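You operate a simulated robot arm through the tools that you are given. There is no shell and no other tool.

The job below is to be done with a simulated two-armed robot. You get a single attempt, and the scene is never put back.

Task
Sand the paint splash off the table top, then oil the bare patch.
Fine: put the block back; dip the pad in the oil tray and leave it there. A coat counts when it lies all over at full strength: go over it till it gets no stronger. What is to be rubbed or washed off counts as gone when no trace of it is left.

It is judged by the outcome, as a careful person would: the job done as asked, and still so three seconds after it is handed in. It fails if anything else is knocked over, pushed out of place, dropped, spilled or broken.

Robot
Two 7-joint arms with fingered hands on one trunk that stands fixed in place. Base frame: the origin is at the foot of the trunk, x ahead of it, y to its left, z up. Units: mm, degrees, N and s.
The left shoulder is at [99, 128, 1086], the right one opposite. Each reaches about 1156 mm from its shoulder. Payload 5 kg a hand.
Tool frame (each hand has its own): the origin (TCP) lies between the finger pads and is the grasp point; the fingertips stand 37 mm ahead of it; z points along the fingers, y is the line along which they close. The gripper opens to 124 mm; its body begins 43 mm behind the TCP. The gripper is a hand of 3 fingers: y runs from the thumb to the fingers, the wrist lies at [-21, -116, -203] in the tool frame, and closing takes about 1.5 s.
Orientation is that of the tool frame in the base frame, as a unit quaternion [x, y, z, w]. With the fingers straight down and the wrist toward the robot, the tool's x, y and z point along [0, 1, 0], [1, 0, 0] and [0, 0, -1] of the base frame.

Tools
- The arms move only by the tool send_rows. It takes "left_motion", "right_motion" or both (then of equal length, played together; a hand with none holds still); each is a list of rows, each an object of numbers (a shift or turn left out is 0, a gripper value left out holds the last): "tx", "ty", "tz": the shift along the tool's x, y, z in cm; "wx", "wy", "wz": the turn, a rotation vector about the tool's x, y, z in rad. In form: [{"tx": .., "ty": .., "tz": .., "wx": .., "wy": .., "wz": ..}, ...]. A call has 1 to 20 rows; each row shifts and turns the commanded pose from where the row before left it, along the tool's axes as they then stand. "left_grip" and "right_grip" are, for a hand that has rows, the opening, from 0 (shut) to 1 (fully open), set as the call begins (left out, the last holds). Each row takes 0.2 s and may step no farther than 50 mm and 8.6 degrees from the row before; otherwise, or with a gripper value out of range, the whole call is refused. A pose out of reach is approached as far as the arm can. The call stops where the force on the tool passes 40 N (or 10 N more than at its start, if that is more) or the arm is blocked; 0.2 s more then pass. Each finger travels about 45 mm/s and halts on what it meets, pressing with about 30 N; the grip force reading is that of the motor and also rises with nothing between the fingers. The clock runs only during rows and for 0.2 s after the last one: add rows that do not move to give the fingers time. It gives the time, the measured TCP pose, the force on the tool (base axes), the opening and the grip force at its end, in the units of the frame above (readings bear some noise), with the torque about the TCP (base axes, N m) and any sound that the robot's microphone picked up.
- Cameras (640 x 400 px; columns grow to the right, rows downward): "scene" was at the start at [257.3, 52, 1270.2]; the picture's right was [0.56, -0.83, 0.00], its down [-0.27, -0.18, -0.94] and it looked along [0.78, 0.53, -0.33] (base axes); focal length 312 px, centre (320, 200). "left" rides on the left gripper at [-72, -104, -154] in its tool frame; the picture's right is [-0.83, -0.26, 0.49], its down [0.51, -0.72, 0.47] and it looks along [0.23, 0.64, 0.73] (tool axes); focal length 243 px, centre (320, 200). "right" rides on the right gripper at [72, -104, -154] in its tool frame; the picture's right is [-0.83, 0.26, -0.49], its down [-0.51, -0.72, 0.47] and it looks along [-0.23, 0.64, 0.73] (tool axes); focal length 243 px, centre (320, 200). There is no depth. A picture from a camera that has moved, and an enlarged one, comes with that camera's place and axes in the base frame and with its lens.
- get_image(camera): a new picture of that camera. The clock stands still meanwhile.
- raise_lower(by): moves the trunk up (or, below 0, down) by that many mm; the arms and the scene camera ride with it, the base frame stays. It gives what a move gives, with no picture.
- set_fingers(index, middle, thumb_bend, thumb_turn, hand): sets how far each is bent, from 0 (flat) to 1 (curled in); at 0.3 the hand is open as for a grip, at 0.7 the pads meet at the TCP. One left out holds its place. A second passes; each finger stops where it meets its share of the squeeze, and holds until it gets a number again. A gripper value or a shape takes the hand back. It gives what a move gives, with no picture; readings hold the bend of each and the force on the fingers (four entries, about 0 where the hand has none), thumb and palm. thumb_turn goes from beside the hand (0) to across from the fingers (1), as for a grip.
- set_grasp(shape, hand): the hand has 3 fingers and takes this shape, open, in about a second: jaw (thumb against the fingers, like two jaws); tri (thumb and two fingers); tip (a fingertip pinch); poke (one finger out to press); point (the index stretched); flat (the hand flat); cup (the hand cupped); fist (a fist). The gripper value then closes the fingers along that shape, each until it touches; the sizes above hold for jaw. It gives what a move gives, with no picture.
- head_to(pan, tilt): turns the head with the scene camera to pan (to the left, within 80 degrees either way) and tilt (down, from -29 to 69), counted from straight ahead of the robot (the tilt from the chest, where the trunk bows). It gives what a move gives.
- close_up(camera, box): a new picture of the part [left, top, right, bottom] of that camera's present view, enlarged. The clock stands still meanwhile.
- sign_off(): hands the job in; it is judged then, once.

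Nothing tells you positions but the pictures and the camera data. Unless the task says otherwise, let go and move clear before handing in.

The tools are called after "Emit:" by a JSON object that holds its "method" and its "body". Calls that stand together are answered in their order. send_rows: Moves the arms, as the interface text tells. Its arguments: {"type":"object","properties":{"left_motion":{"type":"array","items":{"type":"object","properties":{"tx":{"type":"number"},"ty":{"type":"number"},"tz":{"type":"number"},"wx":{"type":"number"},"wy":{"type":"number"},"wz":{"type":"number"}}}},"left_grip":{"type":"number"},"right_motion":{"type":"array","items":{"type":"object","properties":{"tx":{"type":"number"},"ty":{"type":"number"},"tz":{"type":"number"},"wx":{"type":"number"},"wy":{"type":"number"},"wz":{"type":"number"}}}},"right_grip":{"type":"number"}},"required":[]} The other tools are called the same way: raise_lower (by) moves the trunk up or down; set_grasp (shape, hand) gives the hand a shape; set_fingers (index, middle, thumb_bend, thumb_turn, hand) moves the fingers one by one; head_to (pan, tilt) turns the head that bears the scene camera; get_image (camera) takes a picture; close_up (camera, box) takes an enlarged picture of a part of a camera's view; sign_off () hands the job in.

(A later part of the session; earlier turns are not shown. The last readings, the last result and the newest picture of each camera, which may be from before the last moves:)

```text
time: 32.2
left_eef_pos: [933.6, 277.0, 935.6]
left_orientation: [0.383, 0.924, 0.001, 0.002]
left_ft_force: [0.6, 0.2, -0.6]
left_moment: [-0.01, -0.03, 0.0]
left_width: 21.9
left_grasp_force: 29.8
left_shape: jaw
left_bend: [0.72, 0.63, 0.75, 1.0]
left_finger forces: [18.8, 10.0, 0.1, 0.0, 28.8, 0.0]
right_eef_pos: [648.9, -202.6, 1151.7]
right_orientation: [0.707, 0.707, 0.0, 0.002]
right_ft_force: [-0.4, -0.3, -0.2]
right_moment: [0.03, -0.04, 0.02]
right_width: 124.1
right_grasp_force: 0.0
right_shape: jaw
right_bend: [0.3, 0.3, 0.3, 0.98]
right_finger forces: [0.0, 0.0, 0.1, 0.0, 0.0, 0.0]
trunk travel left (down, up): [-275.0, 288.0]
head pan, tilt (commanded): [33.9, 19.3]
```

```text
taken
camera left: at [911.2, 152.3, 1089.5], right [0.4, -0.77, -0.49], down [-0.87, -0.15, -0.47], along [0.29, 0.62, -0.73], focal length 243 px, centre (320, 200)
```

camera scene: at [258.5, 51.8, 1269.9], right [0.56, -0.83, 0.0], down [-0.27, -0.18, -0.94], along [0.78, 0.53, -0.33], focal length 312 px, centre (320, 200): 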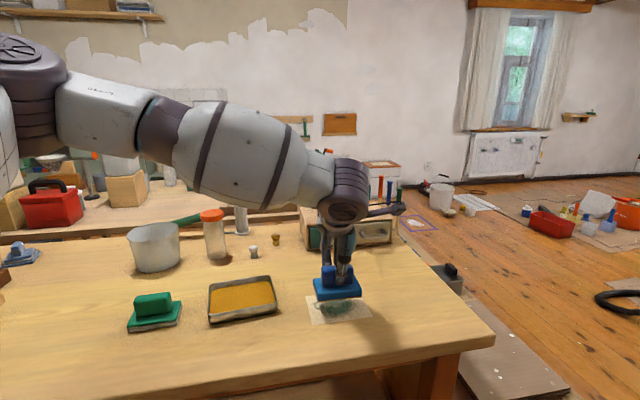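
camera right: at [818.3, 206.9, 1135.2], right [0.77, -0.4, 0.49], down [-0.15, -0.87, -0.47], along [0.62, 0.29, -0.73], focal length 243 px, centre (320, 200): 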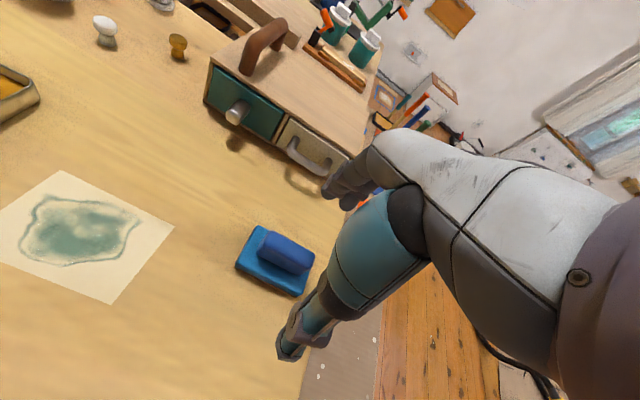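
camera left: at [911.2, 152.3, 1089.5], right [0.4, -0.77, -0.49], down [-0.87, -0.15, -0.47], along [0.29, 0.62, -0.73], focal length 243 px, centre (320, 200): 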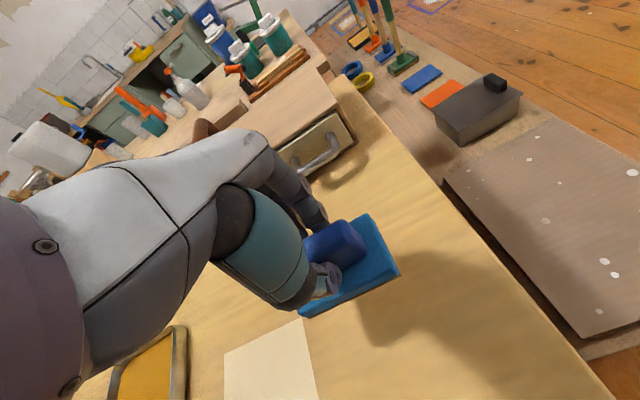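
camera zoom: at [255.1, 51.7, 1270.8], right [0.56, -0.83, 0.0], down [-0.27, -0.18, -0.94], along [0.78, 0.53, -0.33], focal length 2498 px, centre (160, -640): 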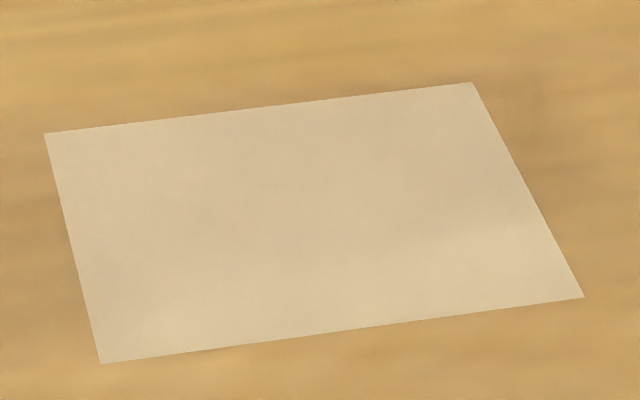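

The patch looks clean but faint shading in the middle could be either shadow or residue, so I'll go back and give it another full sanding pass to be sure.

Emit:
{"method": "send_rows", "body": {"left_motion": [{"tx": 4.15, "ty": -1.4}, {"tx": 4.15, "ty": -1.4}, {"tx": 4.15, "ty": -1.4}, {"tx": 4.15, "ty": -1.4}, {"tz": 2.0}, {"tz": 2.0}, {"tz": 1.5}, {"tz": 0.6}, {"tz": 0.3}, {}]}}

```text
time: 34.4
left_eef_pos: [777.9, 355.2, 870.1]
left_orientation: [0.383, 0.924, 0.0, 0.001]
left_ft_force: [-0.1, 0.3, -1.4]
left_moment: [0.03, 0.01, 0.01]
left_width: 21.4
left_grasp_force: 29.7
left_shape: jaw
left_bend: [0.72, 0.63, 0.75, 1.0]
left_finger forces: [18.7, 9.9, 0.0, 0.1, 28.5, 0.0]
right_eef_pos: [652.2, -201.5, 1150.2]
right_orientation: [0.706, 0.708, 0.0, -0.001]
right_ft_force: [0.2, -0.1, -0.1]
right_moment: [0.02, 0.04, 0.0]
right_width: 123.7
right_grasp_force: 0.0
right_shape: jaw
right_bend: [0.3, 0.3, 0.3, 0.98]
right_finger forces: [0.0, 0.0, 0.0, 0.0, 0.0, 0.1]
trunk travel left (down, up): [-275.0, 288.0]
head pan, tilt (commanded): [33.9, 19.3]
```

Emit:
{"method": "send_rows", "body": {"left_motion": [{"tz": 0.15}, {"tz": 0.15}, {"tz": 0.1}, {}]}}

```text
time: 35.4
left_eef_pos: [777.2, 353.7, 869.8]
left_orientation: [0.382, 0.924, 0.001, 0.002]
left_ft_force: [2.8, 4.4, 22.3]
left_moment: [0.15, -0.14, 0.0]
left_width: 22.0
left_grasp_force: 30.6
left_shape: jaw
left_bend: [0.72, 0.62, 0.75, 1.0]
left_finger forces: [22.3, 13.1, 0.0, 0.0, 29.8, 0.0]
right_eef_pos: [648.7, -201.5, 1152.9]
right_orientation: [0.708, 0.707, 0.001, 0.001]
right_ft_force: [0.0, -0.3, -0.3]
right_moment: [0.0, -0.02, -0.04]
right_width: 124.0
right_grasp_force: 0.1
right_shape: jaw
right_bend: [0.3, 0.3, 0.3, 0.98]
right_finger forces: [0.1, 0.0, 0.0, 0.0, 0.1, 0.0]
trunk travel left (down, up): [-275.0, 288.0]
head pan, tilt (commanded): [33.9, 19.3]
```

Pressing about 22 N. Second full pass over the whole patch now.

Emit:
{"method": "send_rows", "body": {"left_motion": [{"tx": 1.8}, {"tx": -1.8}, {"tx": -1.8}, {"tx": 1.8}, {"ty": 0.8}, {"tx": 1.8}, {"tx": -1.8}, {"tx": -1.8}, {"tx": 1.8}, {"ty": 0.8}, {"tx": 1.8}, {"tx": -1.8}, {"tx": -1.8}, {"tx": 1.8}, {"ty": -0.8}, {"ty": -0.8}, {}]}}

Emit:
{"method": "send_rows", "body": {"left_motion": [{"tx": 1.8}, {"tx": -1.8}, {"tx": -1.8}, {"tx": 1.8}, {"ty": -0.8}, {"tx": 1.8}, {"tx": -1.8}, {"tx": -1.8}, {"tx": 1.8}, {"ty": -0.8}, {"tx": 1.8}, {"tx": -1.8}, {"tx": -1.8}, {"tx": 1.8}, {"ty": 0.8}, {"ty": 0.8}, {}]}}

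```text
time: 39.0
left_eef_pos: [777.9, 354.5, 867.9]
left_orientation: [0.382, 0.924, 0.001, 0.001]
left_ft_force: [12.1, 11.0, 18.8]
left_moment: [0.43, -0.5, -0.02]
left_width: 22.7
left_grasp_force: 29.6
left_shape: jaw
left_bend: [0.72, 0.61, 0.75, 1.0]
left_finger forces: [26.0, 15.4, 0.0, 0.1, 25.5, 0.1]
right_eef_pos: [650.4, -201.4, 1150.6]
right_orientation: [0.707, 0.707, 0.0, 0.001]
right_ft_force: [-0.3, 0.5, -1.3]
right_moment: [-0.02, -0.01, 0.03]
right_width: 123.8
right_grasp_force: 0.1
right_shape: jaw
right_bend: [0.3, 0.3, 0.3, 0.98]
right_finger forces: [0.0, 0.0, 0.0, 0.0, 0.0, 0.1]
trunk travel left (down, up): [-275.0, 288.0]
head pan, tilt (commanded): [33.9, 19.3]
```

```text
time: 42.6
left_eef_pos: [777.7, 354.6, 867.1]
left_orientation: [0.382, 0.924, 0.0, 0.0]
left_ft_force: [-3.4, -3.7, 6.4]
left_moment: [-0.17, 0.14, -0.01]
left_width: 22.4
left_grasp_force: 29.9
left_shape: jaw
left_bend: [0.72, 0.63, 0.75, 1.0]
left_finger forces: [18.2, 9.3, 0.0, 0.1, 33.3, 0.1]
right_eef_pos: [650.0, -202.3, 1151.8]
right_orientation: [0.708, 0.707, 0.0, 0.0]
right_ft_force: [0.8, -0.4, 0.7]
right_moment: [-0.03, 0.01, 0.01]
right_width: 123.7
right_grasp_force: 0.0
right_shape: jaw
right_bend: [0.3, 0.3, 0.3, 0.98]
right_finger forces: [0.0, 0.0, 0.0, 0.0, 0.1, 0.1]
trunk travel left (down, up): [-275.0, 288.0]
head pan, tilt (commanded): [33.9, 19.3]
```

Both passes are done. I'll lift the block and carry it back above its home place, then check the patch.

Emit:
{"method": "send_rows", "body": {"left_motion": [{"tz": -1.0}, {"tz": -1.0}, {"tz": -1.5}, {"tx": -4.15, "ty": 1.4}, {"tx": -4.15, "ty": 1.4}, {"tx": -4.15, "ty": 1.4}, {"tx": -4.15, "ty": 1.4}, {"tx": -4.15, "ty": 1.4}, {}]}}

Emit:
{"method": "close_up", "body": {"camera": "scene", "box": [300, 280, 380, 330]}}

Emit:
{"method": "close_up", "body": {"camera": "scene", "box": [376, 248, 440, 292]}}

Emit:
{"method": "get_image", "body": {"camera": "left"}}

```text
time: 44.6
left_eef_pos: [972.3, 256.6, 899.7]
left_orientation: [0.382, 0.924, 0.0, 0.0]
left_ft_force: [-0.4, -0.2, -1.9]
left_moment: [0.03, -0.02, 0.03]
left_width: 22.0
left_grasp_force: 29.9
left_shape: jaw
left_bend: [0.72, 0.63, 0.75, 1.0]
left_finger forces: [18.5, 9.9, 0.0, 0.0, 28.4, 0.0]
right_eef_pos: [649.6, -201.8, 1151.5]
right_orientation: [0.707, 0.707, 0.0, -0.001]
right_ft_force: [0.1, -0.6, 1.3]
right_moment: [-0.02, -0.02, 0.0]
right_width: 123.7
right_grasp_force: 0.1
right_shape: jaw
right_bend: [0.3, 0.3, 0.3, 0.98]
right_finger forces: [0.0, 0.1, 0.0, 0.0, 0.1, 0.0]
trunk travel left (down, up): [-275.0, 288.0]
head pan, tilt (commanded): [33.9, 19.3]
```

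```text
8.00 times, centred on (340, 305) of scene
camera zoom: at [256.7, 52.3, 1270.4], right [0.56, -0.83, 0.0], down [-0.27, -0.18, -0.94], along [0.78, 0.53, -0.33], focal length 2498 px, centre (160, -640)
```

zoom: 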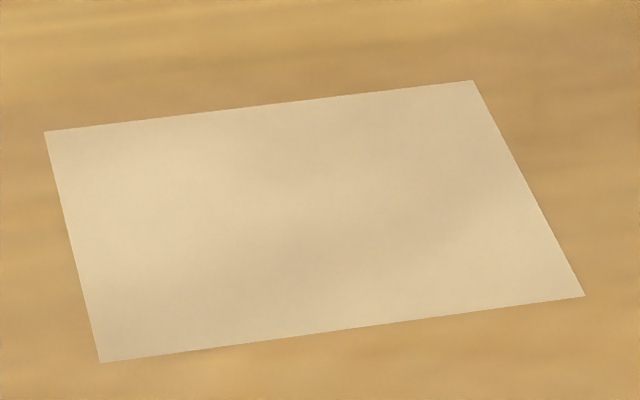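

```text
9.09 times, centred on (408, 270) of scene
camera zoom: at [256.7, 52.3, 1270.4], right [0.56, -0.83, 0.0], down [-0.27, -0.18, -0.94], along [0.78, 0.53, -0.33], focal length 2839 px, centre (-480, -436)
```

zoom: 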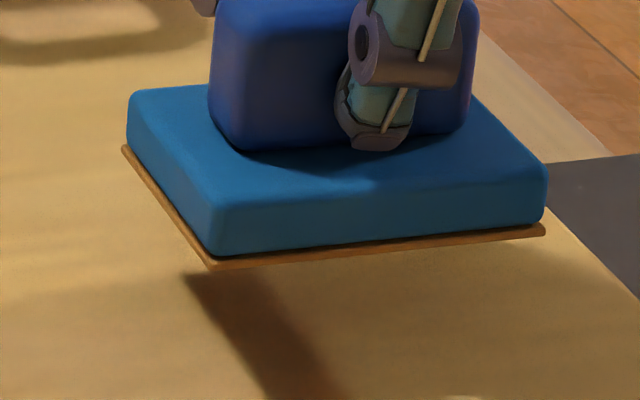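

```text
taken
camera left: at [949.6, 131.7, 1054.1], right [0.4, -0.77, -0.49], down [-0.87, -0.15, -0.47], along [0.29, 0.62, -0.73], focal length 243 px, centre (320, 200)
```

left: 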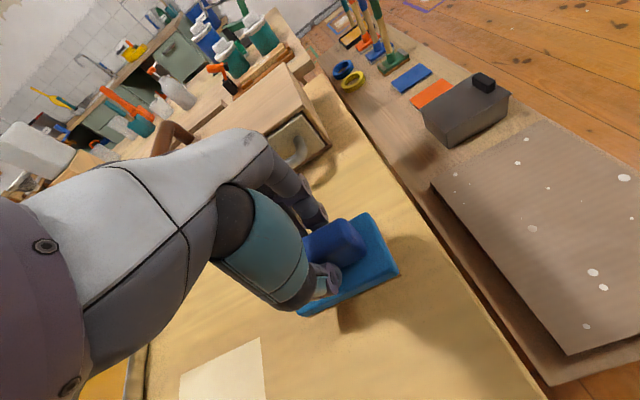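

The patch is bare; the shading moved with the arm, so it was only shadow. Now I lower the block onto its home spot.

Emit:
{"method": "send_rows", "body": {"left_motion": [{"tz": 1.2}, {"tz": 1.2}, {"tz": 0.7}, {"tz": 0.2}, {}]}}

Emit:
{"method": "close_up", "body": {"camera": "scene", "box": [376, 248, 440, 292]}}

```text
time: 45.8
left_eef_pos: [974.7, 256.4, 867.8]
left_orientation: [0.382, 0.924, 0.0, 0.0]
left_ft_force: [0.7, 0.1, -1.2]
left_moment: [0.01, -0.04, 0.01]
left_width: 21.8
left_grasp_force: 30.4
left_shape: jaw
left_bend: [0.72, 0.63, 0.75, 1.0]
left_finger forces: [18.5, 9.8, 0.1, 0.0, 28.4, 0.0]
right_eef_pos: [650.2, -201.4, 1149.6]
right_orientation: [0.707, 0.707, 0.0, 0.0]
right_ft_force: [-0.2, 0.5, -0.2]
right_moment: [-0.01, 0.01, 0.02]
right_width: 123.9
right_grasp_force: 0.0
right_shape: jaw
right_bend: [0.3, 0.3, 0.3, 0.98]
right_finger forces: [0.0, 0.1, 0.1, 0.0, 0.1, 0.0]
trunk travel left (down, up): [-275.0, 288.0]
head pan, tilt (commanded): [33.9, 19.3]
```

```text
9.09 times, centred on (408, 270) of scene
camera zoom: at [257.3, 52.0, 1270.2], right [0.56, -0.83, 0.0], down [-0.27, -0.18, -0.94], along [0.78, 0.53, -0.33], focal length 2839 px, centre (-480, -436)
```

zoom: 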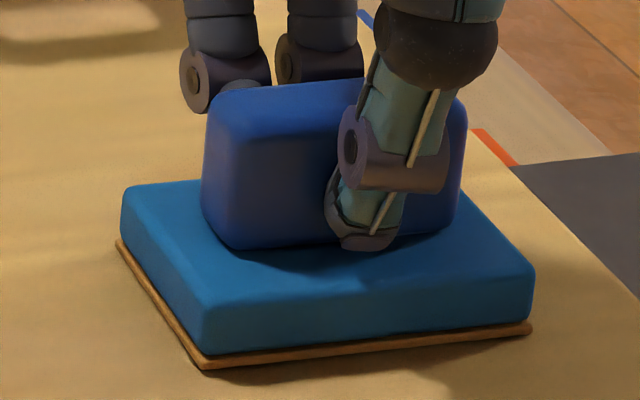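

The block is within a millimetre or so of its original spot. I'll touch it down and release.

Emit:
{"method": "send_rows", "body": {"left_motion": [{"tz": 0.1}, {"tz": 0.05}, {}]}}

Emit:
{"method": "send_rows", "body": {"left_motion": [{}, {}, {}, {}], "left_grip": 0.5}}

Emit:
{"method": "close_up", "body": {"camera": "scene", "box": [376, 248, 440, 292]}}

```text
time: 46.6
left_eef_pos: [973.5, 256.8, 867.2]
left_orientation: [0.383, 0.924, -0.001, 0.0]
left_ft_force: [-1.3, -1.0, 1.1]
left_moment: [-0.03, 0.02, 0.01]
left_width: 21.8
left_grasp_force: 30.0
left_shape: jaw
left_bend: [0.72, 0.63, 0.75, 1.0]
left_finger forces: [18.4, 9.6, 0.0, 0.0, 29.0, 0.0]
right_eef_pos: [651.0, -202.7, 1149.0]
right_orientation: [0.707, 0.707, 0.0, -0.001]
right_ft_force: [0.0, 0.5, 0.9]
right_moment: [-0.03, -0.01, 0.01]
right_width: 123.8
right_grasp_force: 0.1
right_shape: jaw
right_bend: [0.3, 0.3, 0.3, 0.98]
right_finger forces: [0.0, 0.0, 0.0, 0.0, 0.1, 0.0]
trunk travel left (down, up): [-275.0, 288.0]
head pan, tilt (commanded): [33.9, 19.3]
```

```text
time: 47.6
left_eef_pos: [974.8, 256.9, 867.2]
left_orientation: [0.383, 0.924, 0.0, 0.0]
left_ft_force: [0.0, 0.0, -0.4]
left_moment: [-0.01, -0.03, -0.04]
left_width: 61.4
left_grasp_force: 0.1
left_shape: jaw
left_bend: [0.74, 0.45, 0.69, 1.0]
left_finger forces: [0.1, 0.0, 0.0, 0.0, 0.1, 0.0]
right_eef_pos: [650.1, -200.9, 1151.1]
right_orientation: [0.707, 0.707, 0.0, 0.0]
right_ft_force: [-0.4, -0.1, -0.1]
right_moment: [0.0, -0.01, 0.01]
right_width: 123.9
right_grasp_force: 0.1
right_shape: jaw
right_bend: [0.3, 0.3, 0.3, 0.98]
right_finger forces: [0.0, 0.1, 0.0, 0.1, 0.1, 0.0]
trunk travel left (down, up): [-275.0, 288.0]
head pan, tilt (commanded): [33.9, 19.3]
```

```text
9.09 times, centred on (408, 270) of scene
camera zoom: at [257.3, 52.0, 1270.2], right [0.56, -0.83, 0.0], down [-0.27, -0.18, -0.94], along [0.78, 0.53, -0.33], focal length 2839 px, centre (-480, -436)
```

zoom: 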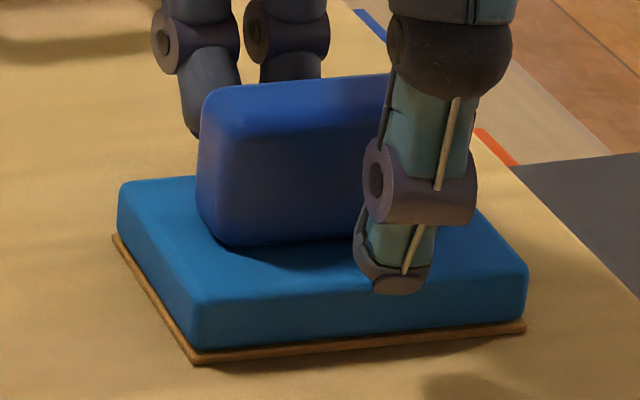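

The block is released at home. I'll rise straight up and carry the left hand over toward the green pad.

Emit:
{"method": "send_rows", "body": {"left_motion": [{"tz": -1.5}, {"tz": -2.0}, {"tz": -2.5}, {"tx": 4.0, "tz": -0.3}, {"tx": 4.64, "ty": -0.3, "tz": -0.3}, {"tx": 4.64, "ty": -0.3, "tz": -0.3}, {"tx": 4.64, "ty": -0.3, "tz": -0.3}, {"tx": 4.64, "ty": -0.3, "tz": -0.3}, {"tx": 4.64, "ty": -0.3, "tz": -0.3}, {"tx": 4.64, "ty": -0.3, "tz": -0.3}, {"tx": 4.64, "ty": -0.3, "tz": -0.3}, {"tx": 4.64, "ty": -0.3, "tz": -0.3}, {"tx": 4.64, "ty": -0.3, "tz": -0.3}, {"tx": 4.64, "ty": -0.3, "tz": -0.3}, {"tx": 4.64, "ty": -0.3}, {}]}}

Emit:
{"method": "get_image", "body": {"camera": "scene"}}

Emit:
{"method": "get_image", "body": {"camera": "left"}}

```text
time: 51.0
left_eef_pos: [562.4, 625.2, 960.4]
left_orientation: [0.382, 0.924, 0.001, -0.001]
left_ft_force: [0.8, -0.6, 0.7]
left_moment: [0.04, -0.01, 0.03]
left_width: 61.7
left_grasp_force: 0.0
left_shape: jaw
left_bend: [0.74, 0.45, 0.69, 1.0]
left_finger forces: [0.1, 0.0, 0.1, 0.0, 0.0, 0.0]
right_eef_pos: [651.1, -203.7, 1149.3]
right_orientation: [0.707, 0.707, 0.0, -0.001]
right_ft_force: [0.2, -0.3, -0.8]
right_moment: [0.03, -0.02, 0.03]
right_width: 124.0
right_grasp_force: 0.1
right_shape: jaw
right_bend: [0.3, 0.3, 0.3, 0.98]
right_finger forces: [0.1, 0.1, 0.0, 0.0, 0.1, 0.0]
trunk travel left (down, up): [-275.0, 288.0]
head pan, tilt (commanded): [33.9, 19.3]
```

```text
taken
camera scene: at [257.5, 50.5, 1270.2], right [0.56, -0.83, 0.0], down [-0.27, -0.18, -0.94], along [0.78, 0.53, -0.33], focal length 312 px, centre (320, 200)
```

scene: 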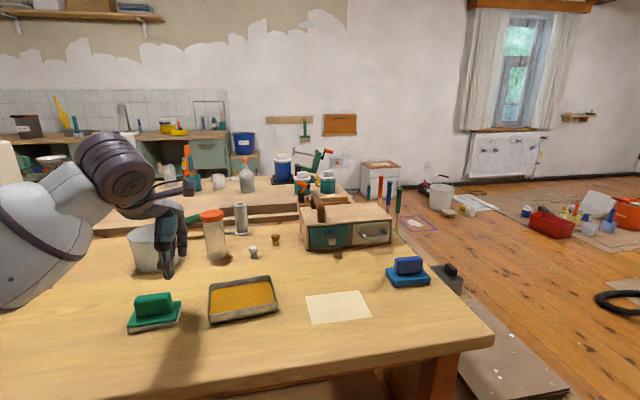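

```text
taken
camera left: at [539.5, 500.3, 1112.4], right [0.4, -0.77, -0.49], down [-0.87, -0.15, -0.47], along [0.29, 0.62, -0.73], focal length 243 px, centre (320, 200)
```

left: 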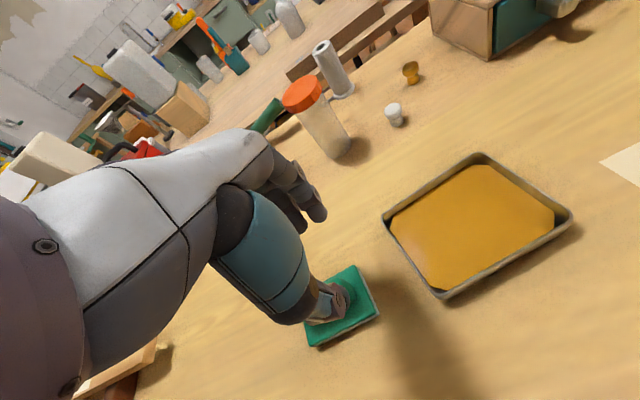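

The patch is clean from here too. I'll enlarge the pad and tray to get their exact places before gripping.

Emit:
{"method": "close_up", "body": {"camera": "left", "box": [365, 140, 589, 312]}}

Emit:
{"method": "close_up", "body": {"camera": "left", "box": [290, 250, 400, 360]}}

Emit:
{"method": "close_up", "body": {"camera": "scene", "box": [120, 265, 290, 340]}}

```text
2.33 times, centred on (477, 226) of left
camera zoom: at [539.5, 500.3, 1112.4], right [0.4, -0.77, -0.49], down [-0.87, -0.15, -0.47], along [0.29, 0.62, -0.73], focal length 564 px, centre (-45, 140)
```

zoom: 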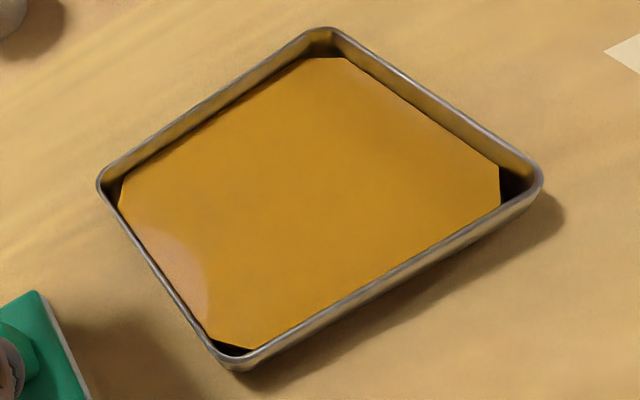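

```text
3.64 times, centred on (345, 305) of left
camera zoom: at [539.5, 500.3, 1112.4], right [0.4, -0.77, -0.49], down [-0.87, -0.15, -0.47], along [0.29, 0.62, -0.73], focal length 882 px, centre (229, -182)
```

zoom: 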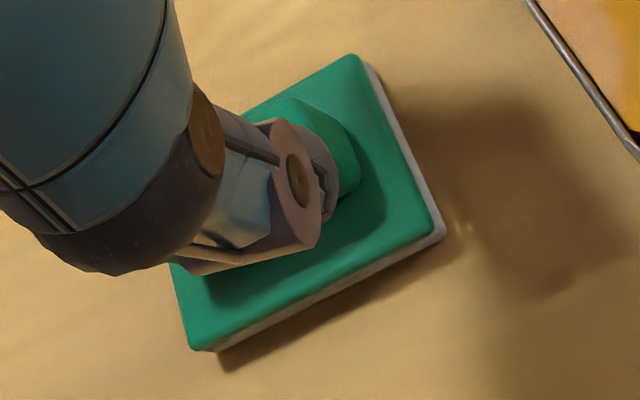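

```text
3.76 times, centred on (205, 302) of scene
camera zoom: at [257.5, 50.5, 1270.2], right [0.56, -0.83, 0.0], down [-0.27, -0.18, -0.94], along [0.78, 0.53, -0.33], focal length 1176 px, centre (753, -186)
```

zoom: 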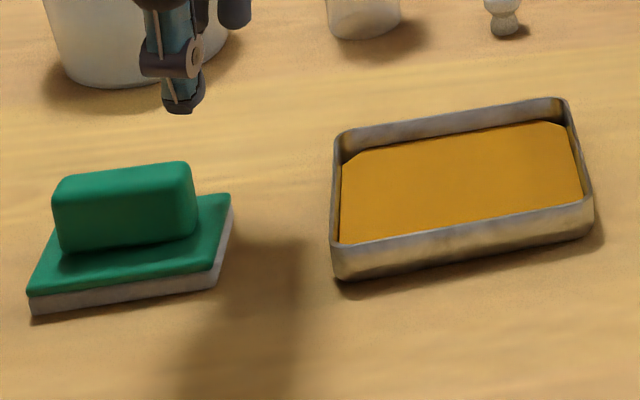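

The pad is centred near (520, 656), turned about 1.6° off the table axes, with its handle top near z = 858. I'll line the hand up over it with the fingers opened.

Emit:
{"method": "send_rows", "body": {"left_motion": [{"tx": 2.67, "ty": -0.31, "tz": 1.0}, {"tx": 2.68, "ty": -0.31, "tz": 1.0, "wz": -0.027}, {"tz": 1.0}, {}, {}], "left_grip": 0.8}}

Emit:
{"method": "close_up", "body": {"camera": "scene", "box": [100, 235, 228, 335]}}

Emit:
{"method": "get_image", "body": {"camera": "left"}}

```text
time: 52.2
left_eef_pos: [518.7, 657.6, 930.2]
left_orientation: [0.371, 0.929, 0.0, 0.0]
left_ft_force: [0.2, -0.5, -0.3]
left_moment: [0.02, -0.01, -0.02]
left_width: 98.9
left_grasp_force: 0.0
left_shape: jaw
left_bend: [0.26, 0.34, 0.5, 0.99]
left_finger forces: [0.0, 0.0, 0.1, 0.0, 0.0, 0.1]
right_eef_pos: [650.9, -202.3, 1150.2]
right_orientation: [0.707, 0.707, 0.0, 0.001]
right_ft_force: [0.2, 0.5, -0.1]
right_moment: [0.01, 0.04, -0.01]
right_width: 124.0
right_grasp_force: 0.1
right_shape: jaw
right_bend: [0.3, 0.3, 0.3, 0.98]
right_finger forces: [0.0, 0.0, 0.0, 0.1, 0.1, 0.1]
trunk travel left (down, up): [-275.0, 288.0]
head pan, tilt (commanded): [33.9, 19.3]
```

```text
4.00 times, centred on (164, 285) of scene
camera zoom: at [257.4, 52.1, 1270.2], right [0.56, -0.83, 0.0], down [-0.27, -0.18, -0.94], along [0.78, 0.53, -0.33], focal length 1249 px, centre (944, -140)
```

zoom: 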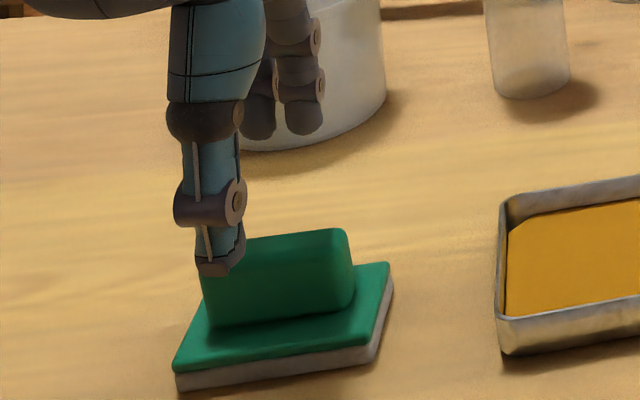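

```text
taken
camera left: at [500.6, 532.4, 1082.4], right [0.42, -0.76, -0.49], down [-0.86, -0.18, -0.47], along [0.27, 0.62, -0.73], focal length 243 px, centre (320, 200)
```

left: 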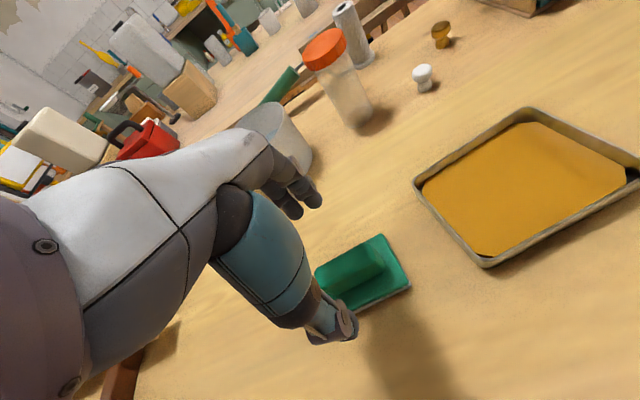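

Alignment looks right over the green handle. Descending around it.

Emit:
{"method": "send_rows", "body": {"left_motion": [{"tz": 2.0}, {"tz": 2.0}, {"tz": 1.5}, {"tz": 0.5}, {}]}}

Emit:
{"method": "send_rows", "body": {"left_motion": [{}, {}, {}, {}], "left_grip": 0.4}}

Emit:
{"method": "close_up", "body": {"camera": "scene", "box": [100, 235, 228, 335]}}

Emit:
{"method": "close_up", "body": {"camera": "left", "box": [220, 140, 460, 380]}}

```text
time: 53.4
left_eef_pos: [519.7, 657.7, 868.0]
left_orientation: [0.37, 0.929, 0.0, -0.001]
left_ft_force: [0.4, 0.4, -0.8]
left_moment: [0.05, 0.03, 0.01]
left_width: 99.0
left_grasp_force: 0.1
left_shape: jaw
left_bend: [0.26, 0.34, 0.5, 0.99]
left_finger forces: [0.0, 0.1, 0.0, 0.0, 0.0, 0.0]
right_eef_pos: [651.0, -200.9, 1150.9]
right_orientation: [0.707, 0.707, 0.001, 0.0]
right_ft_force: [0.3, -0.1, -0.1]
right_moment: [0.01, -0.01, -0.01]
right_width: 123.8
right_grasp_force: 0.1
right_shape: jaw
right_bend: [0.3, 0.3, 0.3, 0.98]
right_finger forces: [0.0, 0.0, 0.1, 0.1, 0.0, 0.0]
trunk travel left (down, up): [-275.0, 288.0]
head pan, tilt (commanded): [33.9, 19.3]
```

```text
time: 54.4
left_eef_pos: [520.1, 657.1, 868.3]
left_orientation: [0.371, 0.929, 0.001, 0.0]
left_ft_force: [-0.2, 0.9, 0.0]
left_moment: [0.0, 0.01, 0.01]
left_width: 50.1
left_grasp_force: 0.1
left_shape: jaw
left_bend: [0.74, 0.49, 0.72, 1.0]
left_finger forces: [0.0, 0.0, 0.1, 0.0, 0.1, 0.0]
right_eef_pos: [651.0, -202.1, 1149.6]
right_orientation: [0.707, 0.707, 0.001, 0.0]
right_ft_force: [-0.6, -0.9, -0.6]
right_moment: [0.0, -0.02, -0.01]
right_width: 124.0
right_grasp_force: 0.0
right_shape: jaw
right_bend: [0.3, 0.3, 0.3, 0.98]
right_finger forces: [0.1, 0.1, 0.0, 0.1, 0.0, 0.0]
trunk travel left (down, up): [-275.0, 288.0]
head pan, tilt (commanded): [33.9, 19.3]
```

```text
4.00 times, centred on (164, 285) of scene
camera zoom: at [257.3, 52.0, 1270.2], right [0.56, -0.83, 0.0], down [-0.27, -0.18, -0.94], along [0.78, 0.53, -0.33], focal length 1249 px, centre (944, -140)
```

zoom: 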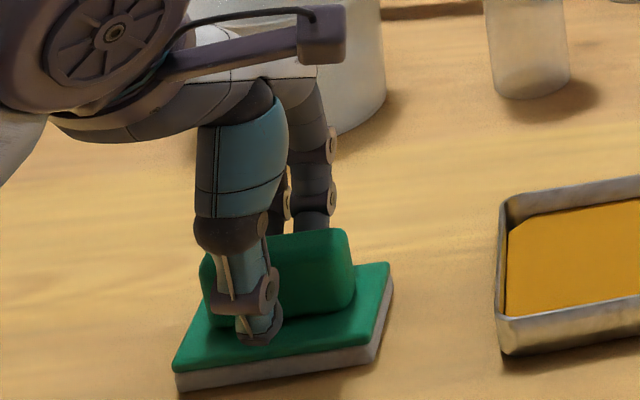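

```text
1.67 times, centred on (340, 260) of left
camera zoom: at [500.6, 532.1, 1021.6], right [0.42, -0.76, -0.49], down [-0.86, -0.17, -0.47], along [0.27, 0.62, -0.73], focal length 404 px, centre (287, 100)
```

zoom: 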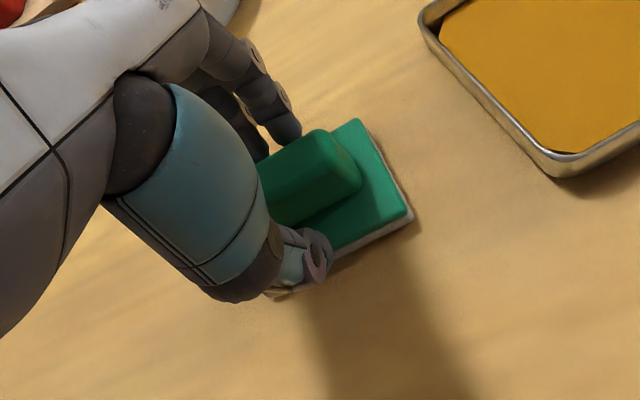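

The fingers are straddling the green handle nicely. Closing now.

Emit:
{"method": "send_rows", "body": {"left_motion": [{}, {}, {}, {}, {}, {}], "left_grip": 0}}

Emit:
{"method": "close_up", "body": {"camera": "scene", "box": [100, 235, 228, 335]}}

```text
time: 55.8
left_eef_pos: [519.9, 657.0, 867.8]
left_orientation: [0.37, 0.929, -0.001, -0.001]
left_ft_force: [0.0, 0.5, 0.5]
left_moment: [0.03, 0.04, 0.04]
left_width: 21.3
left_grasp_force: 30.0
left_shape: jaw
left_bend: [0.73, 0.61, 0.74, 1.0]
left_finger forces: [17.2, 9.2, 0.0, 0.0, 26.5, 0.0]
right_eef_pos: [651.1, -201.6, 1150.3]
right_orientation: [0.708, 0.707, 0.001, 0.0]
right_ft_force: [0.1, 0.1, 0.4]
right_moment: [0.0, 0.0, -0.01]
right_width: 124.2
right_grasp_force: 0.0
right_shape: jaw
right_bend: [0.3, 0.3, 0.3, 0.98]
right_finger forces: [0.1, 0.0, 0.0, 0.0, 0.1, 0.1]
trunk travel left (down, up): [-275.0, 288.0]
head pan, tilt (commanded): [33.9, 19.3]
```

```text
4.00 times, centred on (164, 285) of scene
camera zoom: at [257.4, 52.1, 1270.2], right [0.56, -0.83, 0.0], down [-0.27, -0.18, -0.94], along [0.78, 0.53, -0.33], focal length 1249 px, centre (944, -140)
```

zoom: 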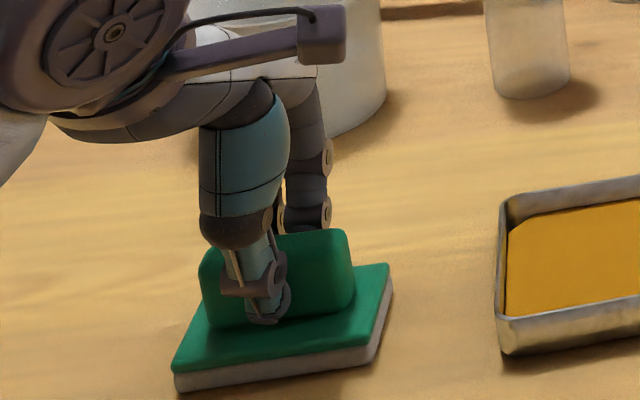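

The pad is held. I'll lift it and carry it over the oil tray (centre near (668, 545)), turning it slightly to match the tray.

Emit:
{"method": "send_rows", "body": {"left_motion": [{"tz": -1.0}, {"tz": -1.5}, {"tz": -2.0}, {"tz": -1.0}, {"tx": -4.6, "ty": 0.54}, {"tx": -4.6, "ty": 0.54}, {"tx": -4.6, "ty": 0.54}, {"tx": -4.6, "ty": 0.54}, {"wz": -0.05}, {}]}}

Emit:
{"method": "close_up", "body": {"camera": "scene", "box": [170, 220, 310, 330]}}

Emit:
{"method": "get_image", "body": {"camera": "left"}}

```text
time: 58.0
left_eef_pos: [668.7, 543.3, 924.5]
left_orientation: [0.347, 0.938, -0.001, 0.0]
left_ft_force: [-0.5, 0.0, -1.4]
left_moment: [0.02, 0.02, -0.04]
left_width: 21.1
left_grasp_force: 30.2
left_shape: jaw
left_bend: [0.73, 0.61, 0.74, 1.0]
left_finger forces: [17.3, 9.3, 0.0, 0.0, 26.5, 0.0]
right_eef_pos: [650.7, -202.0, 1150.0]
right_orientation: [0.707, 0.707, 0.0, 0.001]
right_ft_force: [0.7, -0.2, 0.4]
right_moment: [0.0, 0.0, 0.0]
right_width: 123.8
right_grasp_force: 0.0
right_shape: jaw
right_bend: [0.3, 0.3, 0.3, 0.98]
right_finger forces: [0.1, 0.0, 0.0, 0.0, 0.0, 0.0]
trunk travel left (down, up): [-275.0, 288.0]
head pan, tilt (commanded): [33.9, 19.3]
```

```text
3.64 times, centred on (240, 275) of scene
camera zoom: at [258.0, 51.8, 1270.0], right [0.56, -0.83, 0.0], down [-0.27, -0.18, -0.94], along [0.78, 0.53, -0.33], focal length 1136 px, centre (611, -73)
```

zoom: 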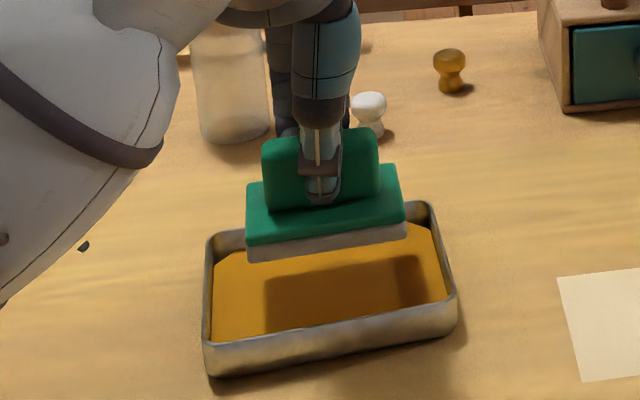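

```text
taken
camera left: at [655.7, 419.1, 1077.6], right [0.46, -0.74, -0.49], down [-0.85, -0.22, -0.47], along [0.24, 0.64, -0.73], focal length 243 px, centre (320, 200)
```

left: 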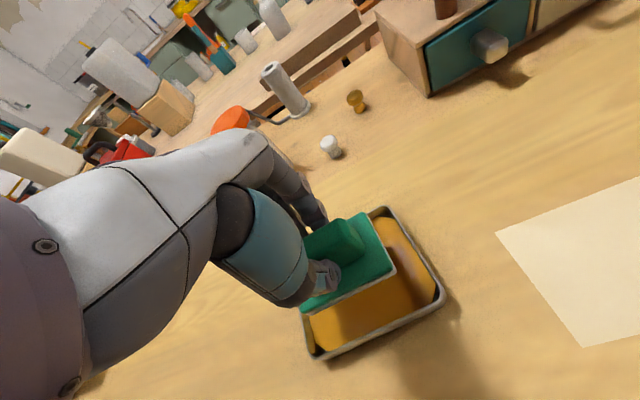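

The pad sits squarely over the tray. Lowering into the oil, slowing near the bottom.

Emit:
{"method": "send_rows", "body": {"left_motion": [{"tz": 1.5}, {"tz": 1.5}, {"tz": 1.0}, {"tz": 0.5}, {"tz": 0.3}, {}]}}

Emit:
{"method": "close_up", "body": {"camera": "scene", "box": [190, 250, 300, 330]}}

```text
time: 59.4
left_eef_pos: [668.4, 545.6, 877.0]
left_orientation: [0.346, 0.938, 0.0, 0.0]
left_ft_force: [-0.3, 0.6, -1.0]
left_moment: [0.0, -0.03, 0.0]
left_width: 21.2
left_grasp_force: 30.5
left_shape: jaw
left_bend: [0.73, 0.61, 0.74, 1.0]
left_finger forces: [17.4, 9.3, 0.0, 0.0, 26.7, 0.0]
right_eef_pos: [650.1, -201.9, 1150.2]
right_orientation: [0.707, 0.707, 0.0, 0.0]
right_ft_force: [0.4, 0.5, -0.4]
right_moment: [0.03, 0.04, 0.0]
right_width: 123.9
right_grasp_force: 0.0
right_shape: jaw
right_bend: [0.3, 0.3, 0.3, 0.98]
right_finger forces: [0.0, 0.0, 0.1, 0.1, 0.0, 0.0]
trunk travel left (down, up): [-275.0, 288.0]
head pan, tilt (commanded): [33.9, 19.3]
```

```text
5.00 times, centred on (245, 290) of scene
camera zoom: at [257.4, 52.1, 1270.2], right [0.56, -0.83, 0.0], down [-0.27, -0.18, -0.94], along [0.78, 0.53, -0.33], focal length 1561 px, centre (695, -250)
```

zoom: 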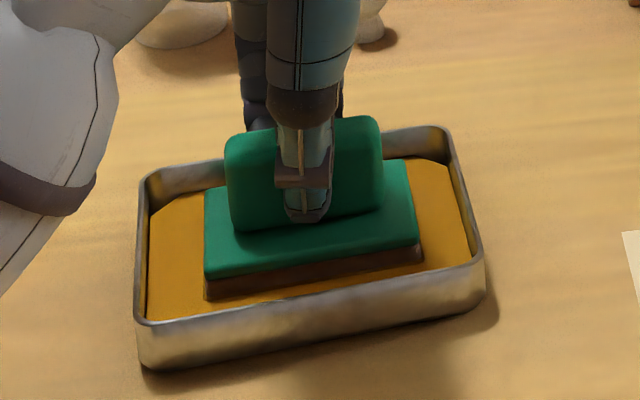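

The pad has reached the oil and the felt looks darker. I'll press a few mm lower for a proper soak.

Emit:
{"method": "send_rows", "body": {"left_motion": [{"tz": 0.1}, {"tz": 0.1}, {"tz": 0.1}, {"tz": 0.1}, {}]}}

```text
time: 60.6
left_eef_pos: [669.1, 545.6, 872.7]
left_orientation: [0.347, 0.938, 0.0, 0.0]
left_ft_force: [-0.7, 0.4, 0.9]
left_moment: [-0.01, -0.02, -0.03]
left_width: 21.3
left_grasp_force: 30.0
left_shape: jaw
left_bend: [0.73, 0.61, 0.74, 1.0]
left_finger forces: [17.4, 9.3, 0.1, 0.0, 26.8, 0.1]
right_eef_pos: [649.7, -201.7, 1150.9]
right_orientation: [0.707, 0.707, 0.0, 0.0]
right_ft_force: [1.4, 0.7, -0.3]
right_moment: [0.02, -0.05, 0.05]
right_width: 124.0
right_grasp_force: 0.0
right_shape: jaw
right_bend: [0.3, 0.3, 0.3, 0.98]
right_finger forces: [0.0, 0.0, 0.0, 0.1, 0.0, 0.0]
trunk travel left (down, up): [-275.0, 288.0]
head pan, tilt (commanded): [33.9, 19.3]
```

Emit:
{"method": "send_rows", "body": {"left_motion": [{"tz": 0.1}, {}, {}, {"tz": -0.5}, {"tz": -1.0}, {"tz": -1.5}, {"tz": -2.0}, {}, {}]}}

Emit:
{"method": "close_up", "body": {"camera": "scene", "box": [170, 220, 310, 330]}}

```text
time: 62.6
left_eef_pos: [667.6, 545.2, 921.2]
left_orientation: [0.347, 0.938, 0.0, 0.001]
left_ft_force: [-0.7, 0.3, -1.2]
left_moment: [-0.06, -0.02, 0.01]
left_width: 21.0
left_grasp_force: 30.1
left_shape: jaw
left_bend: [0.73, 0.61, 0.74, 1.0]
left_finger forces: [17.4, 9.4, 0.1, 0.1, 26.9, 0.0]
right_eef_pos: [650.2, -200.7, 1151.2]
right_orientation: [0.707, 0.707, 0.0, 0.0]
right_ft_force: [-0.3, 0.4, -0.4]
right_moment: [0.03, -0.02, 0.02]
right_width: 124.0
right_grasp_force: 0.0
right_shape: jaw
right_bend: [0.3, 0.3, 0.3, 0.98]
right_finger forces: [0.0, 0.0, 0.0, 0.0, 0.0, 0.0]
trunk travel left (down, up): [-275.0, 288.0]
head pan, tilt (commanded): [33.9, 19.3]
```

```text
3.64 times, centred on (240, 275) of scene
camera zoom: at [257.0, 51.7, 1270.3], right [0.56, -0.83, 0.0], down [-0.27, -0.18, -0.94], along [0.78, 0.53, -0.33], focal length 1136 px, centre (611, -73)
```

zoom: 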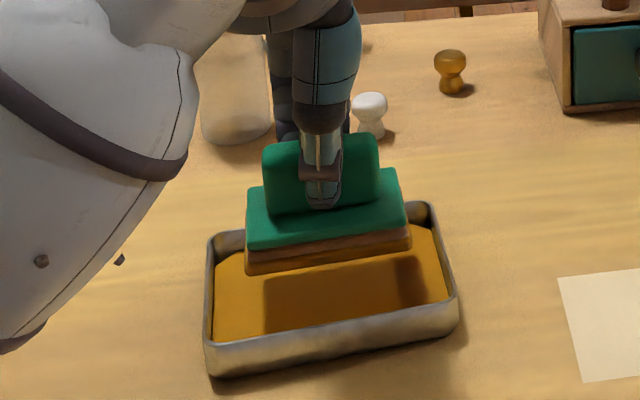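

The lower half of the felt is soaked. I'll let it rest a moment over the tray, turn it back to 45° and carry it over the bare patch.

Emit:
{"method": "send_rows", "body": {"left_motion": [{}, {}, {}, {}, {"wz": 0.078}, {"tx": -4.25, "ty": -1.15}, {"tx": -4.25, "ty": -1.15}, {"tx": -4.25, "ty": -1.15}, {"tx": -4.25, "ty": -1.15}, {"tx": -4.25, "ty": -1.15}, {"tz": 1.0}, {"tz": 1.0}, {}]}}

Emit:
{"method": "close_up", "body": {"camera": "scene", "box": [270, 235, 400, 340]}}

Emit:
{"method": "get_image", "body": {"camera": "left"}}

```text
time: 65.4
left_eef_pos: [777.2, 355.3, 901.4]
left_orientation: [0.383, 0.924, 0.0, 0.0]
left_ft_force: [0.5, -0.5, -1.1]
left_moment: [-0.04, 0.04, 0.02]
left_width: 21.3
left_grasp_force: 30.5
left_shape: jaw
left_bend: [0.73, 0.61, 0.74, 1.0]
left_finger forces: [17.3, 9.5, 0.1, 0.0, 27.0, 0.1]
right_eef_pos: [650.5, -200.6, 1149.7]
right_orientation: [0.707, 0.707, 0.0, 0.0]
right_ft_force: [0.1, 0.5, 0.7]
right_moment: [0.01, 0.01, 0.04]
right_width: 124.0
right_grasp_force: 0.0
right_shape: jaw
right_bend: [0.3, 0.3, 0.3, 0.98]
right_finger forces: [0.1, 0.0, 0.0, 0.0, 0.1, 0.0]
trunk travel left (down, up): [-275.0, 288.0]
head pan, tilt (commanded): [33.9, 19.3]
```

```text
3.81 times, centred on (335, 288) of scene
camera zoom: at [257.9, 52.7, 1270.0], right [0.56, -0.83, 0.0], down [-0.27, -0.18, -0.94], along [0.78, 0.53, -0.33], focal length 1190 px, centre (263, -133)
```

zoom: 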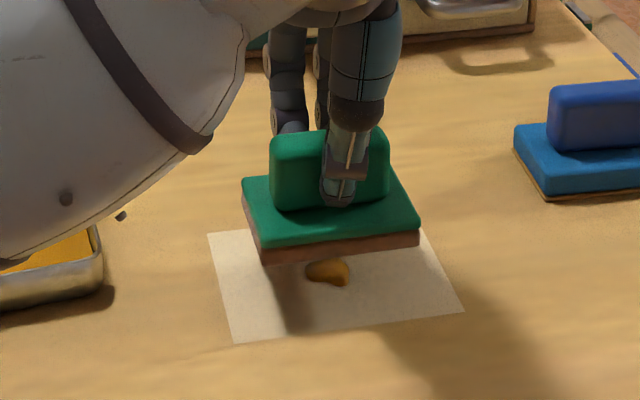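

```text
taken
camera left: at [755.1, 231.1, 1054.1], right [0.4, -0.77, -0.49], down [-0.87, -0.15, -0.47], along [0.29, 0.62, -0.73], focal length 243 px, centre (320, 200)
```

left: 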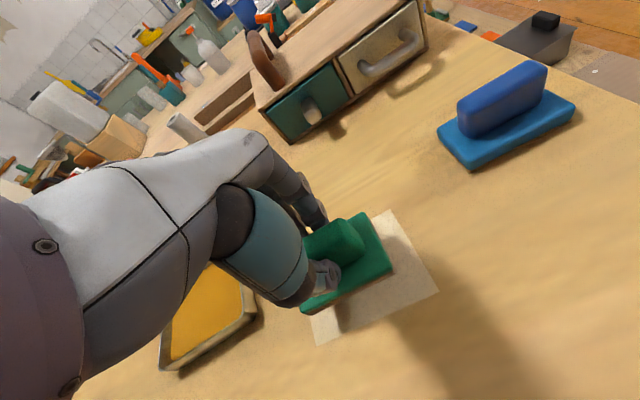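

A drop of oil fell, luckily onto the patch itself, so I'll set the pad down right away and spread it. Lowering to contact.

Emit:
{"method": "send_rows", "body": {"left_motion": [{"tz": 1.5}, {"tz": 1.3}, {"tz": 0.4}, {"tz": 0.15}, {"tz": 0.1}, {}]}}

```text
time: 66.8
left_eef_pos: [763.9, 345.5, 883.9]
left_orientation: [0.382, 0.924, 0.011, 0.004]
left_ft_force: [-0.3, 0.2, -1.5]
left_moment: [0.01, 0.0, 0.01]
left_width: 21.0
left_grasp_force: 30.4
left_shape: jaw
left_bend: [0.73, 0.61, 0.74, 1.0]
left_finger forces: [17.6, 9.6, 0.0, 0.0, 27.2, 0.0]
right_eef_pos: [633.0, -217.3, 1158.2]
right_orientation: [0.707, 0.707, 0.011, 0.001]
right_ft_force: [-0.1, -0.4, 0.0]
right_moment: [0.03, 0.03, -0.02]
right_width: 123.9
right_grasp_force: 0.0
right_shape: jaw
right_bend: [0.3, 0.3, 0.3, 0.98]
right_finger forces: [0.1, 0.0, 0.0, 0.0, 0.0, 0.0]
trunk travel left (down, up): [-275.0, 288.0]
head pan, tilt (commanded): [33.9, 19.3]
```

Both hands shifted by 10-17 mm without any force on the tool, as if the trunk leaned. I'll look before going further.

Emit:
{"method": "get_image", "body": {"camera": "scene"}}

Emit:
{"method": "get_image", "body": {"camera": "left"}}

Emit:
{"method": "get_image", "body": {"camera": "right"}}

```text
taken
camera scene: at [237.7, 34.7, 1274.8], right [0.56, -0.83, 0.0], down [-0.26, -0.17, -0.95], along [0.79, 0.53, -0.31], focal length 312 px, centre (320, 200)
```

scene: 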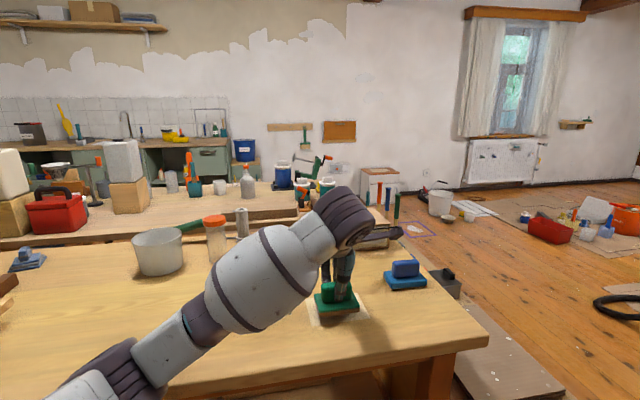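

```text
taken
camera left: at [739.2, 218.1, 1035.4], right [0.41, -0.76, -0.5], down [-0.86, -0.14, -0.49], along [0.3, 0.63, -0.72], focal length 243 px, centre (320, 200)
```

left: 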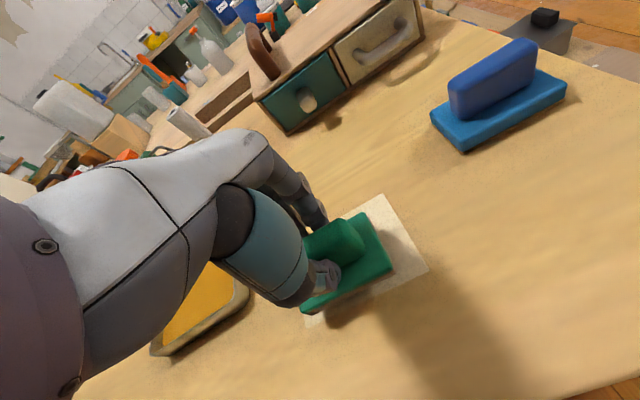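

```text
taken
camera right: at [526.4, -146.3, 1310.8], right [0.25, -0.84, 0.48], down [-0.71, -0.5, -0.49], along [0.65, -0.22, -0.72], focal length 243 px, centre (320, 200)
```

right: 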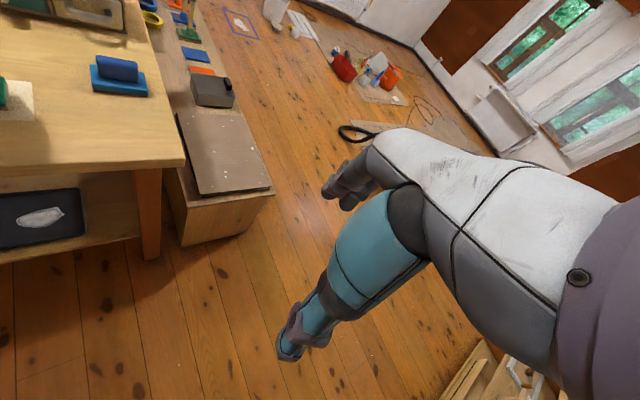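

The left elbow has dropped onto the table's near edge and is pushing the robot back. I'll raise the trunk so the elbow lifts straight off; the pad stays over the patch.

Emit:
{"method": "raise_lower", "body": {"by": 60}}

Emit:
{"method": "get_image", "body": {"camera": "scene"}}

```text
time: 67.8
left_eef_pos: [779.3, 355.2, 924.2]
left_orientation: [0.384, 0.923, -0.001, -0.001]
left_ft_force: [0.2, -0.1, -0.7]
left_moment: [-0.01, 0.09, 0.0]
left_width: 21.0
left_grasp_force: 30.0
left_shape: jaw
left_bend: [0.73, 0.61, 0.74, 1.0]
left_finger forces: [17.4, 9.7, 0.0, 0.1, 27.1, 0.0]
right_eef_pos: [653.7, -202.4, 1208.4]
right_orientation: [0.707, 0.707, -0.001, -0.002]
right_ft_force: [0.6, 0.0, -0.9]
right_moment: [0.02, 0.03, -0.02]
right_width: 124.0
right_grasp_force: 0.1
right_shape: jaw
right_bend: [0.3, 0.3, 0.3, 0.98]
right_finger forces: [0.0, 0.0, 0.1, 0.1, 0.1, 0.0]
trunk travel left (down, up): [-335.0, 228.0]
head pan, tilt (commanded): [33.9, 19.3]
```

```text
taken
camera scene: at [245.1, 52.7, 1330.1], right [0.56, -0.83, 0.0], down [-0.28, -0.18, -0.94], along [0.78, 0.53, -0.33], focal length 312 px, centre (320, 200)
```

scene: 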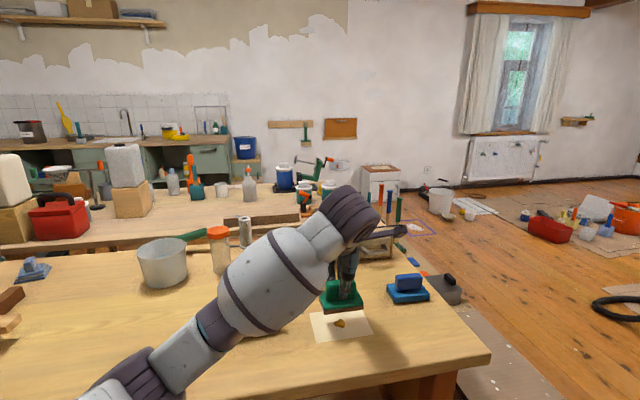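

The robot is upright again and the pad is centred over the patch. I'll raise the trunk further so the elbow stays well clear of the table when the hand goes down.

Emit:
{"method": "raise_lower", "body": {"by": 140}}

Emit:
{"method": "get_image", "body": {"camera": "scene"}}

```text
time: 69.5
left_eef_pos: [778.4, 354.0, 1064.7]
left_orientation: [0.384, 0.923, -0.001, -0.001]
left_ft_force: [0.1, -1.0, -1.2]
left_moment: [0.02, 0.02, -0.04]
left_width: 21.2
left_grasp_force: 30.1
left_shape: jaw
left_bend: [0.73, 0.61, 0.74, 1.0]
left_finger forces: [17.5, 9.6, 0.1, 0.1, 27.1, 0.0]
right_eef_pos: [652.1, -203.7, 1348.8]
right_orientation: [0.707, 0.707, -0.001, 0.0]
right_ft_force: [0.1, -0.7, -0.2]
right_moment: [0.02, 0.02, 0.02]
right_width: 124.1
right_grasp_force: 0.0
right_shape: jaw
right_bend: [0.3, 0.3, 0.3, 0.98]
right_finger forces: [0.0, 0.1, 0.1, 0.0, 0.1, 0.1]
trunk travel left (down, up): [-475.0, 88.0]
head pan, tilt (commanded): [33.9, 19.3]
```

```text
taken
camera scene: at [196.5, 51.8, 1483.7], right [0.56, -0.83, 0.0], down [-0.27, -0.18, -0.94], along [0.78, 0.53, -0.33], focal length 312 px, centre (320, 200)
```

scene: 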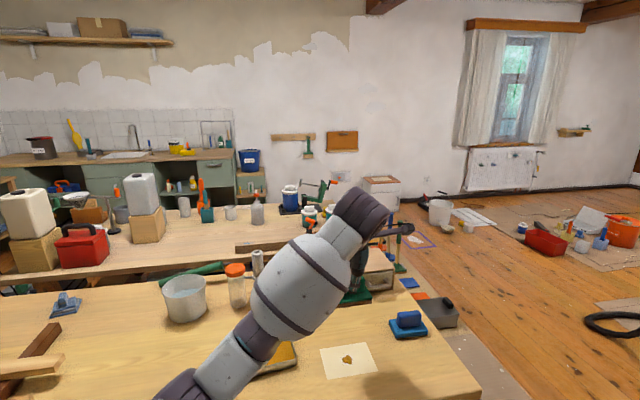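

The trunk is up 200 mm and the drop is still only on the patch. Now I lower the hand most of the way and check the elbow.

Emit:
{"method": "send_rows", "body": {"left_motion": [{"tz": 4.0}, {"tz": 4.0}, {"tz": 4.0}, {"tz": 3.0}, {}]}}

Emit:
{"method": "get_image", "body": {"camera": "scene"}}

```text
time: 70.7
left_eef_pos: [777.3, 355.7, 915.5]
left_orientation: [0.384, 0.924, 0.001, 0.0]
left_ft_force: [-0.2, 0.6, -0.7]
left_moment: [0.0, 0.0, -0.03]
left_width: 21.3
left_grasp_force: 30.0
left_shape: jaw
left_bend: [0.73, 0.61, 0.74, 1.0]
left_finger forces: [17.4, 9.5, 0.1, 0.1, 27.0, 0.0]
right_eef_pos: [651.0, -202.8, 1350.6]
right_orientation: [0.708, 0.707, 0.0, 0.0]
right_ft_force: [0.3, -0.2, -0.4]
right_moment: [0.01, -0.03, -0.01]
right_width: 123.9
right_grasp_force: 0.0
right_shape: jaw
right_bend: [0.3, 0.3, 0.3, 0.98]
right_finger forces: [0.0, 0.0, 0.0, 0.0, 0.0, 0.0]
trunk travel left (down, up): [-475.0, 88.0]
head pan, tilt (commanded): [33.9, 19.3]
```

```text
taken
camera scene: at [195.3, 52.1, 1484.2], right [0.56, -0.83, 0.0], down [-0.27, -0.18, -0.94], along [0.78, 0.53, -0.33], focal length 312 px, centre (320, 200)
```

scene: 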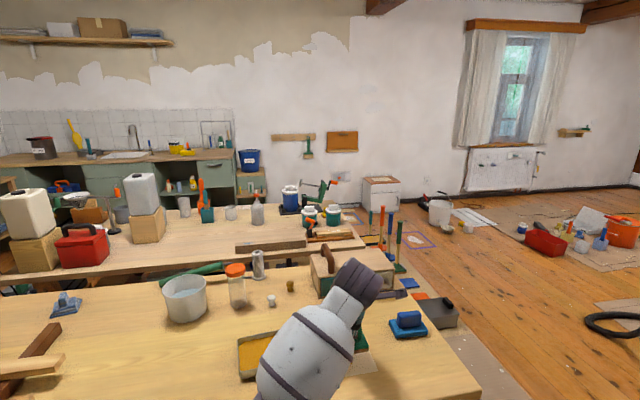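

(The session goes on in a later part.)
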